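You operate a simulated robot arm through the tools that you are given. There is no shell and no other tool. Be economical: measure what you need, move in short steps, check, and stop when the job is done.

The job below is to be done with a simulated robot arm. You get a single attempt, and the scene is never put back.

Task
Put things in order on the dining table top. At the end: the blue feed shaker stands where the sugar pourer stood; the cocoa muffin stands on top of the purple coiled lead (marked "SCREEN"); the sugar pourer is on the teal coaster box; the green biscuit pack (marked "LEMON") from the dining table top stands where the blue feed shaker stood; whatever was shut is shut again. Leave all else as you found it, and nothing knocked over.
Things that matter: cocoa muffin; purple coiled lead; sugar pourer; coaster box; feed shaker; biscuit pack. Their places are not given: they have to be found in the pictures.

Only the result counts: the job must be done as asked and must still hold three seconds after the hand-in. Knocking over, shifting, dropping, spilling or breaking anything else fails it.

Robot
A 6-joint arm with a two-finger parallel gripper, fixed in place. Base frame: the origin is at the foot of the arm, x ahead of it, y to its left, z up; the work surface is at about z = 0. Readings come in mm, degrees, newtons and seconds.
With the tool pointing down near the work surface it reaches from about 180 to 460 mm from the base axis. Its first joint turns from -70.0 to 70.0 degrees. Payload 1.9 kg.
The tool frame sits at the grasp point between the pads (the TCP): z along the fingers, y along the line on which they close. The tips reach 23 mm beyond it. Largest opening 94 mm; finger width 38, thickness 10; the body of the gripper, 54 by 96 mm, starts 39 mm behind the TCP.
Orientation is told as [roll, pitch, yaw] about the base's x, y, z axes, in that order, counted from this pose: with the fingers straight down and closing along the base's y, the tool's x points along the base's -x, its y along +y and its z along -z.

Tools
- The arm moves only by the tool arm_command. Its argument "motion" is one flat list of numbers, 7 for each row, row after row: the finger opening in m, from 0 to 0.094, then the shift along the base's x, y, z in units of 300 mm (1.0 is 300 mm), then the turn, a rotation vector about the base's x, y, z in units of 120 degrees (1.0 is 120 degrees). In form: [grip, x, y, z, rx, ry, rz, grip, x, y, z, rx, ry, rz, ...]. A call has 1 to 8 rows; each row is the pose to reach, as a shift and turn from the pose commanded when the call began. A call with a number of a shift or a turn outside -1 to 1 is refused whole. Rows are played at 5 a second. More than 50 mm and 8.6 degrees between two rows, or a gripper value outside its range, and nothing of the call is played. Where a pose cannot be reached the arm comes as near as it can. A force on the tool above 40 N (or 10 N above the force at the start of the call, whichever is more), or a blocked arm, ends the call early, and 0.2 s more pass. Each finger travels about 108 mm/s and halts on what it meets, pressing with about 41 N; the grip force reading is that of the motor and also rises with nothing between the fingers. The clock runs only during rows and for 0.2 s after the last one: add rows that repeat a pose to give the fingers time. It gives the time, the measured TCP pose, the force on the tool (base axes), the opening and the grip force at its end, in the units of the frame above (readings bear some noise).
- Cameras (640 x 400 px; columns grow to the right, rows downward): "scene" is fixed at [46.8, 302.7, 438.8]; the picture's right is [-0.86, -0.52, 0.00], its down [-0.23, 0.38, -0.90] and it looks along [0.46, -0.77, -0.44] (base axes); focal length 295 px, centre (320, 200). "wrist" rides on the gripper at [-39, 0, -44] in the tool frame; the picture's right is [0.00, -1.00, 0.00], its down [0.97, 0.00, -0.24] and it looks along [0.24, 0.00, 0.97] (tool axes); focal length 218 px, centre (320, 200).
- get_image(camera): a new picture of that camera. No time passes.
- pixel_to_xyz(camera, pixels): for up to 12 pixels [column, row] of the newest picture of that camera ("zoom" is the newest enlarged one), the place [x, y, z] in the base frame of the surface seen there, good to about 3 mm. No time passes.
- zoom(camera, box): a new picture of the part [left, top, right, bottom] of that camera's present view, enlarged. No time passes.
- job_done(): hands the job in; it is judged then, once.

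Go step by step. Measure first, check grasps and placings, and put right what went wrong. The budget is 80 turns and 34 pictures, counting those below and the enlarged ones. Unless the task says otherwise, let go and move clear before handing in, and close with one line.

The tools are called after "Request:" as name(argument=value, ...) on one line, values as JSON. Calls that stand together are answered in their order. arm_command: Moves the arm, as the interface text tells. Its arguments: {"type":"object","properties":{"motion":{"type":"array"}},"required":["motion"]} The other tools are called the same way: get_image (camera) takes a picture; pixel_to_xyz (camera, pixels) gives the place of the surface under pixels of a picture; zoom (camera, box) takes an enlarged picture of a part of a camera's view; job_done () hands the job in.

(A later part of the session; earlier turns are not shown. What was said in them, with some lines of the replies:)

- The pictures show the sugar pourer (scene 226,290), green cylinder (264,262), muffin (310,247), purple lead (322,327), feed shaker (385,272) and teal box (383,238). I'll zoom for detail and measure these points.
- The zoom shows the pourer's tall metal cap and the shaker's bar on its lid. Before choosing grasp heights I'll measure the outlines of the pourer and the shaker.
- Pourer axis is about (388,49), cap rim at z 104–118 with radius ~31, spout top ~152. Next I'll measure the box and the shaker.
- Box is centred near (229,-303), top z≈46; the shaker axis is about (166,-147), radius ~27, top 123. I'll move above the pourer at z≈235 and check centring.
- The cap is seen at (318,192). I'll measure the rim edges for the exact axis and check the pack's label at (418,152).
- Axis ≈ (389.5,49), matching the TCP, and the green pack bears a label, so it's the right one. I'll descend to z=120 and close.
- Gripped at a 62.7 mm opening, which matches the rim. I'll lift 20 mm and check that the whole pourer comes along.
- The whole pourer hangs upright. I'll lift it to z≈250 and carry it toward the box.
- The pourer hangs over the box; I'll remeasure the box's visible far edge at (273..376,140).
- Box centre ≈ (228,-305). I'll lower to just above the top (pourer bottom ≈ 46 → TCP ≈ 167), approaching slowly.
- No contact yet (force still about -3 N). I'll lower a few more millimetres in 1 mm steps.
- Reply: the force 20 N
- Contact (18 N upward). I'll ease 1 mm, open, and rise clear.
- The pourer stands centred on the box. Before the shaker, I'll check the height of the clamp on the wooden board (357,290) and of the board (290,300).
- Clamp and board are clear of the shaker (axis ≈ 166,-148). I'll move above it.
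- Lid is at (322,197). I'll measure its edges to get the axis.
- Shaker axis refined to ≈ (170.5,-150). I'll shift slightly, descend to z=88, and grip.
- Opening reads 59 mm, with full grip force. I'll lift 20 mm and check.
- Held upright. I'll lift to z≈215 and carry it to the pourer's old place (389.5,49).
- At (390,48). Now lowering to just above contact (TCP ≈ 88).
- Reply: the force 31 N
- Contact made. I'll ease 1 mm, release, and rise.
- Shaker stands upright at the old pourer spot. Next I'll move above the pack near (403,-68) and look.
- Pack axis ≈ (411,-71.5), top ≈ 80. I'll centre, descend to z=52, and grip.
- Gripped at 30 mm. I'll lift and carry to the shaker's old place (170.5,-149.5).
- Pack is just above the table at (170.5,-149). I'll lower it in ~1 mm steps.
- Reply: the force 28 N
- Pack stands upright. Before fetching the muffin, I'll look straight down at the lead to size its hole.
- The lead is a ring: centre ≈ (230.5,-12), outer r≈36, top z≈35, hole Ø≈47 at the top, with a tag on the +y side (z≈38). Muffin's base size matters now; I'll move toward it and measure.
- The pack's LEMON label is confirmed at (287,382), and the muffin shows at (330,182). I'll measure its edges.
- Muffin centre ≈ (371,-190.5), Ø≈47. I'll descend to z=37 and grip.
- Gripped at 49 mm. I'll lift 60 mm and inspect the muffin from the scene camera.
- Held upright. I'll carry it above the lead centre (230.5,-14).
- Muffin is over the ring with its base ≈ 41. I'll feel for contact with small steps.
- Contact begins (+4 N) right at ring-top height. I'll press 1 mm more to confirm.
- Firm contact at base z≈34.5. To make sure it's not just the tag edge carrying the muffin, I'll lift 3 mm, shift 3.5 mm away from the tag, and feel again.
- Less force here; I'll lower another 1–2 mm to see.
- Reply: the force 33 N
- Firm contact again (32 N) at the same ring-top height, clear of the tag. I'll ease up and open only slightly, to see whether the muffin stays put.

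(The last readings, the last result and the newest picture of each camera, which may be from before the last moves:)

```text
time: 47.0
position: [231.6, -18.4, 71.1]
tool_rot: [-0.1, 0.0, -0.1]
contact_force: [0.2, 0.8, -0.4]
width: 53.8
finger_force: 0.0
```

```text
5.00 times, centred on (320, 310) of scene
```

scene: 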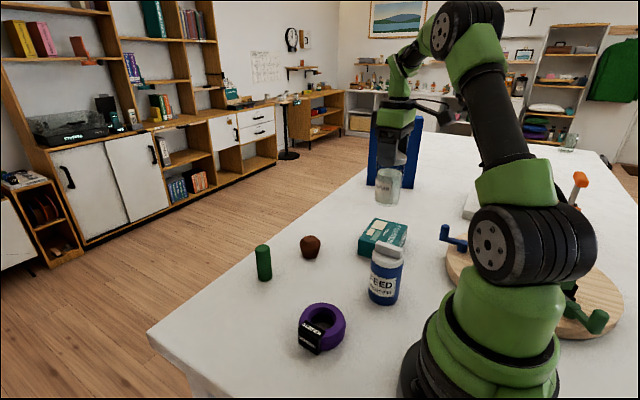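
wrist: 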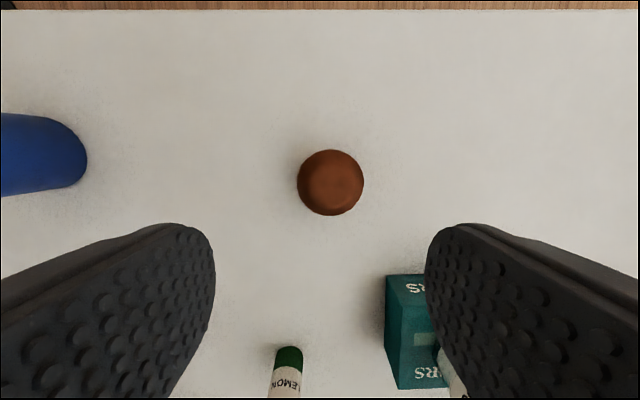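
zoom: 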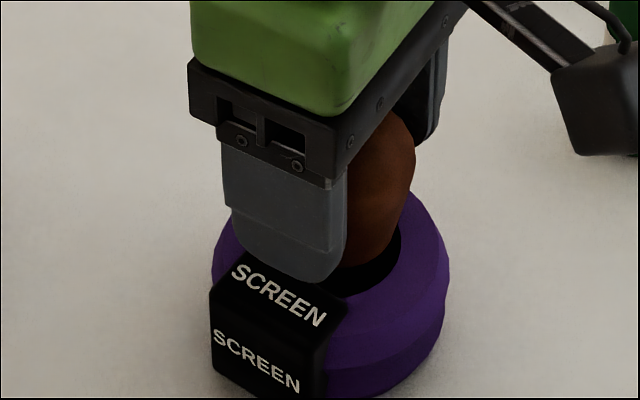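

Muffin didn't drop or tilt. I'll open further, rise, and check.

Request:
arm_command(motion=[0.064, 0, 0, 0, 0, 0, 0, 0.08, 0, 0, 0, 0, 0, 0, 0.08, 0, 0, 0, 0, 0, 0, 0.08, 0, 0, 0.06, 0, 0, 0, 0.08, 0, 0, 0.18, 0, 0, 0, 0.08, 0, 0, 0.32, 0, 0, 0, 0.08, 0, 0, 0.45, 0, 0, 0, 0.08, 0, 0, 0.45, 0, 0, 0])

Request:
get_image(camera="scene")

Request:
get_image(camera="wrist")

Request:
zoom(camera="scene", box=[180, 180, 440, 350])

```text
time: 48.8
position: [231.9, -19.6, 206.2]
tool_rot: [-0.1, -0.1, 0.0]
contact_force: [-0.4, 0.4, 0.9]
width: 79.9
finger_force: 0.1
```

```text
7 pictures are left
```

scene: 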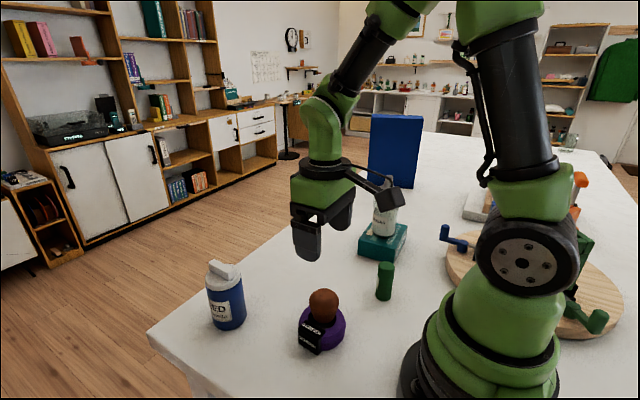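

```text
6 pictures are left
```

wrist: 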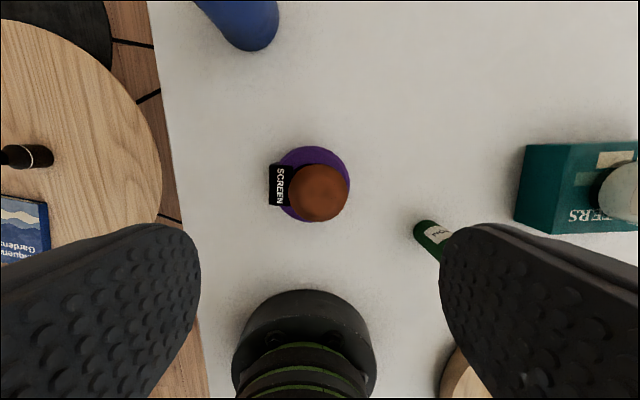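

```text
2.35 times, centred on (310, 265) of scene
```

zoom: 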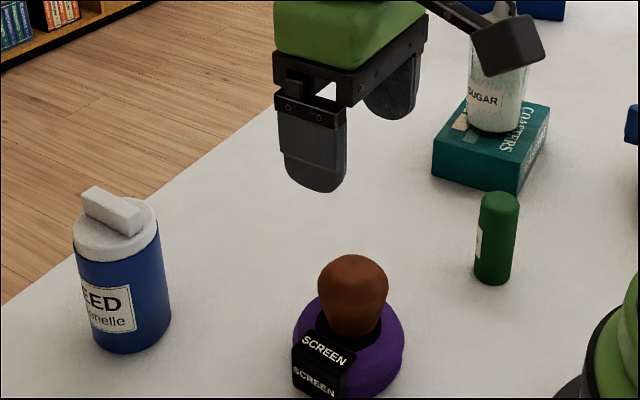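

All four look placed. I'll measure the muffin's top and the placed things for a last check.

Request:
pixel_to_xyz(camera="wrist", pixels=[[320, 192], [298, 192], [340, 192], [320, 170], [320, 215]])

Request:
zoom(camera="scene", box=[285, 275, 365, 355])

```text
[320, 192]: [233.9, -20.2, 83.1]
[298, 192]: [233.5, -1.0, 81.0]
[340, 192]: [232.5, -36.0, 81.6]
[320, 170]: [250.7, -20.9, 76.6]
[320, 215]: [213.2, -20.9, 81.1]
```

```text
5.00 times, centred on (325, 315) of scene
```

zoom: 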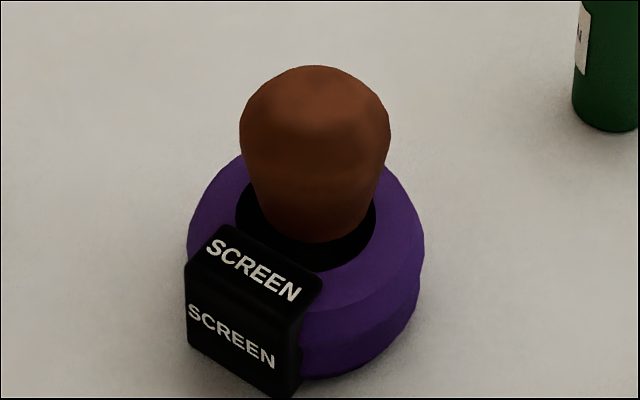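

The muffin stands level (top z≈83 = 35+48) at (232,-20), within the ring. I'll let a few seconds pass while moving up and check once more for stability.

Request:
arm_command(motion=[0.08, 0.05, 0, 0.06, 0, 0, 0, 0.08, 0.1, -0.08, 0.12, 0, 0, 0, 0.08, 0.15, -0.16, 0.18, 0, 0, 0, 0.08, 0.15, -0.16, 0.18, 0, 0, 0, 0.08, 0.15, -0.16, 0.18, 0, 0, 0, 0.08, 0.15, -0.16, 0.18, 0, 0, 0, 0.08, 0.15, -0.16, 0.18, 0, 0, 0, 0.08, 0.15, -0.16, 0.18, 0, 0, 0])

Request:
arm_command(motion=[0.08, 0, 0, 0, 0, 0, 0, 0.08, 0, 0, 0, 0, 0, 0, 0.08, 0, 0, 0, 0, 0, 0, 0.08, 0, 0, 0, 0, 0, 0, 0.08, 0, 0, 0, 0, 0, 0, 0.08, 0, 0, 0, 0, 0, 0, 0.08, 0, 0, 0, 0, 0, 0, 0.08, 0, 0, 0, 0, 0, 0])

Request:
get_image(camera="scene")

Request:
get_image(camera="wrist")

Request:
pixel_to_xyz(camera="scene", pixels=[[323, 296], [222, 268], [386, 265]])

```text
time: 50.6
position: [276.7, -66.5, 260.8]
tool_rot: [-0.1, 0.1, -0.2]
contact_force: [-0.8, 0.2, -0.7]
width: 80.1
finger_force: 0.0
```

```text
time: 52.4
position: [276.4, -67.2, 261.0]
tool_rot: [-0.1, 0.0, 0.0]
contact_force: [0.9, -0.2, -0.6]
width: 80.0
finger_force: 0.1
```

```text
3 pictures are left
```

scene: 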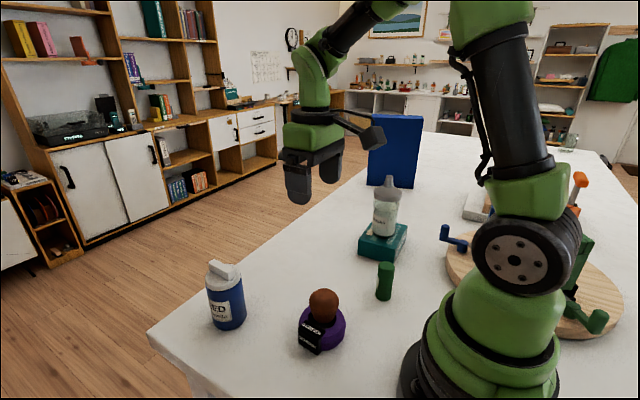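

```text
2 pictures are left
```

wrist: 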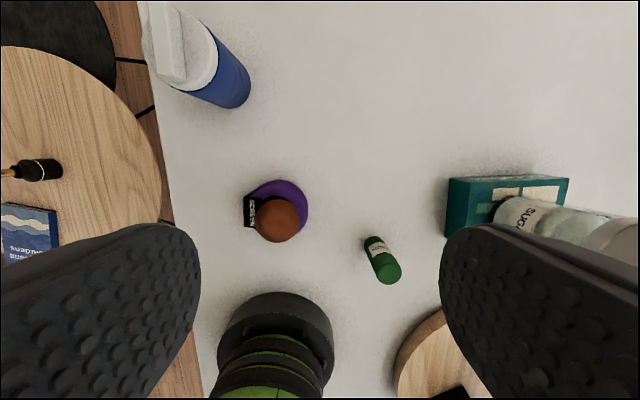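

```text
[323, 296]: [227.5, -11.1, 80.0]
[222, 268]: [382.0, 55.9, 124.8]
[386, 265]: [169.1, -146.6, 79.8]
```

The latest pictures show all four things upright and unmoved after nearly four seconds: shaker (226,300), muffin on the lead (323,310), pack (385,280) and pourer on the box (385,215). The arm is clear, so I'm handing in.

Request:
job_done()

```text
The job is handed in.
```

The job is handed in: the shaker, pourer, biscuit pack and muffin each stood upright in the asked place at the last check, and I opened nothing, so nothing needed shutting.
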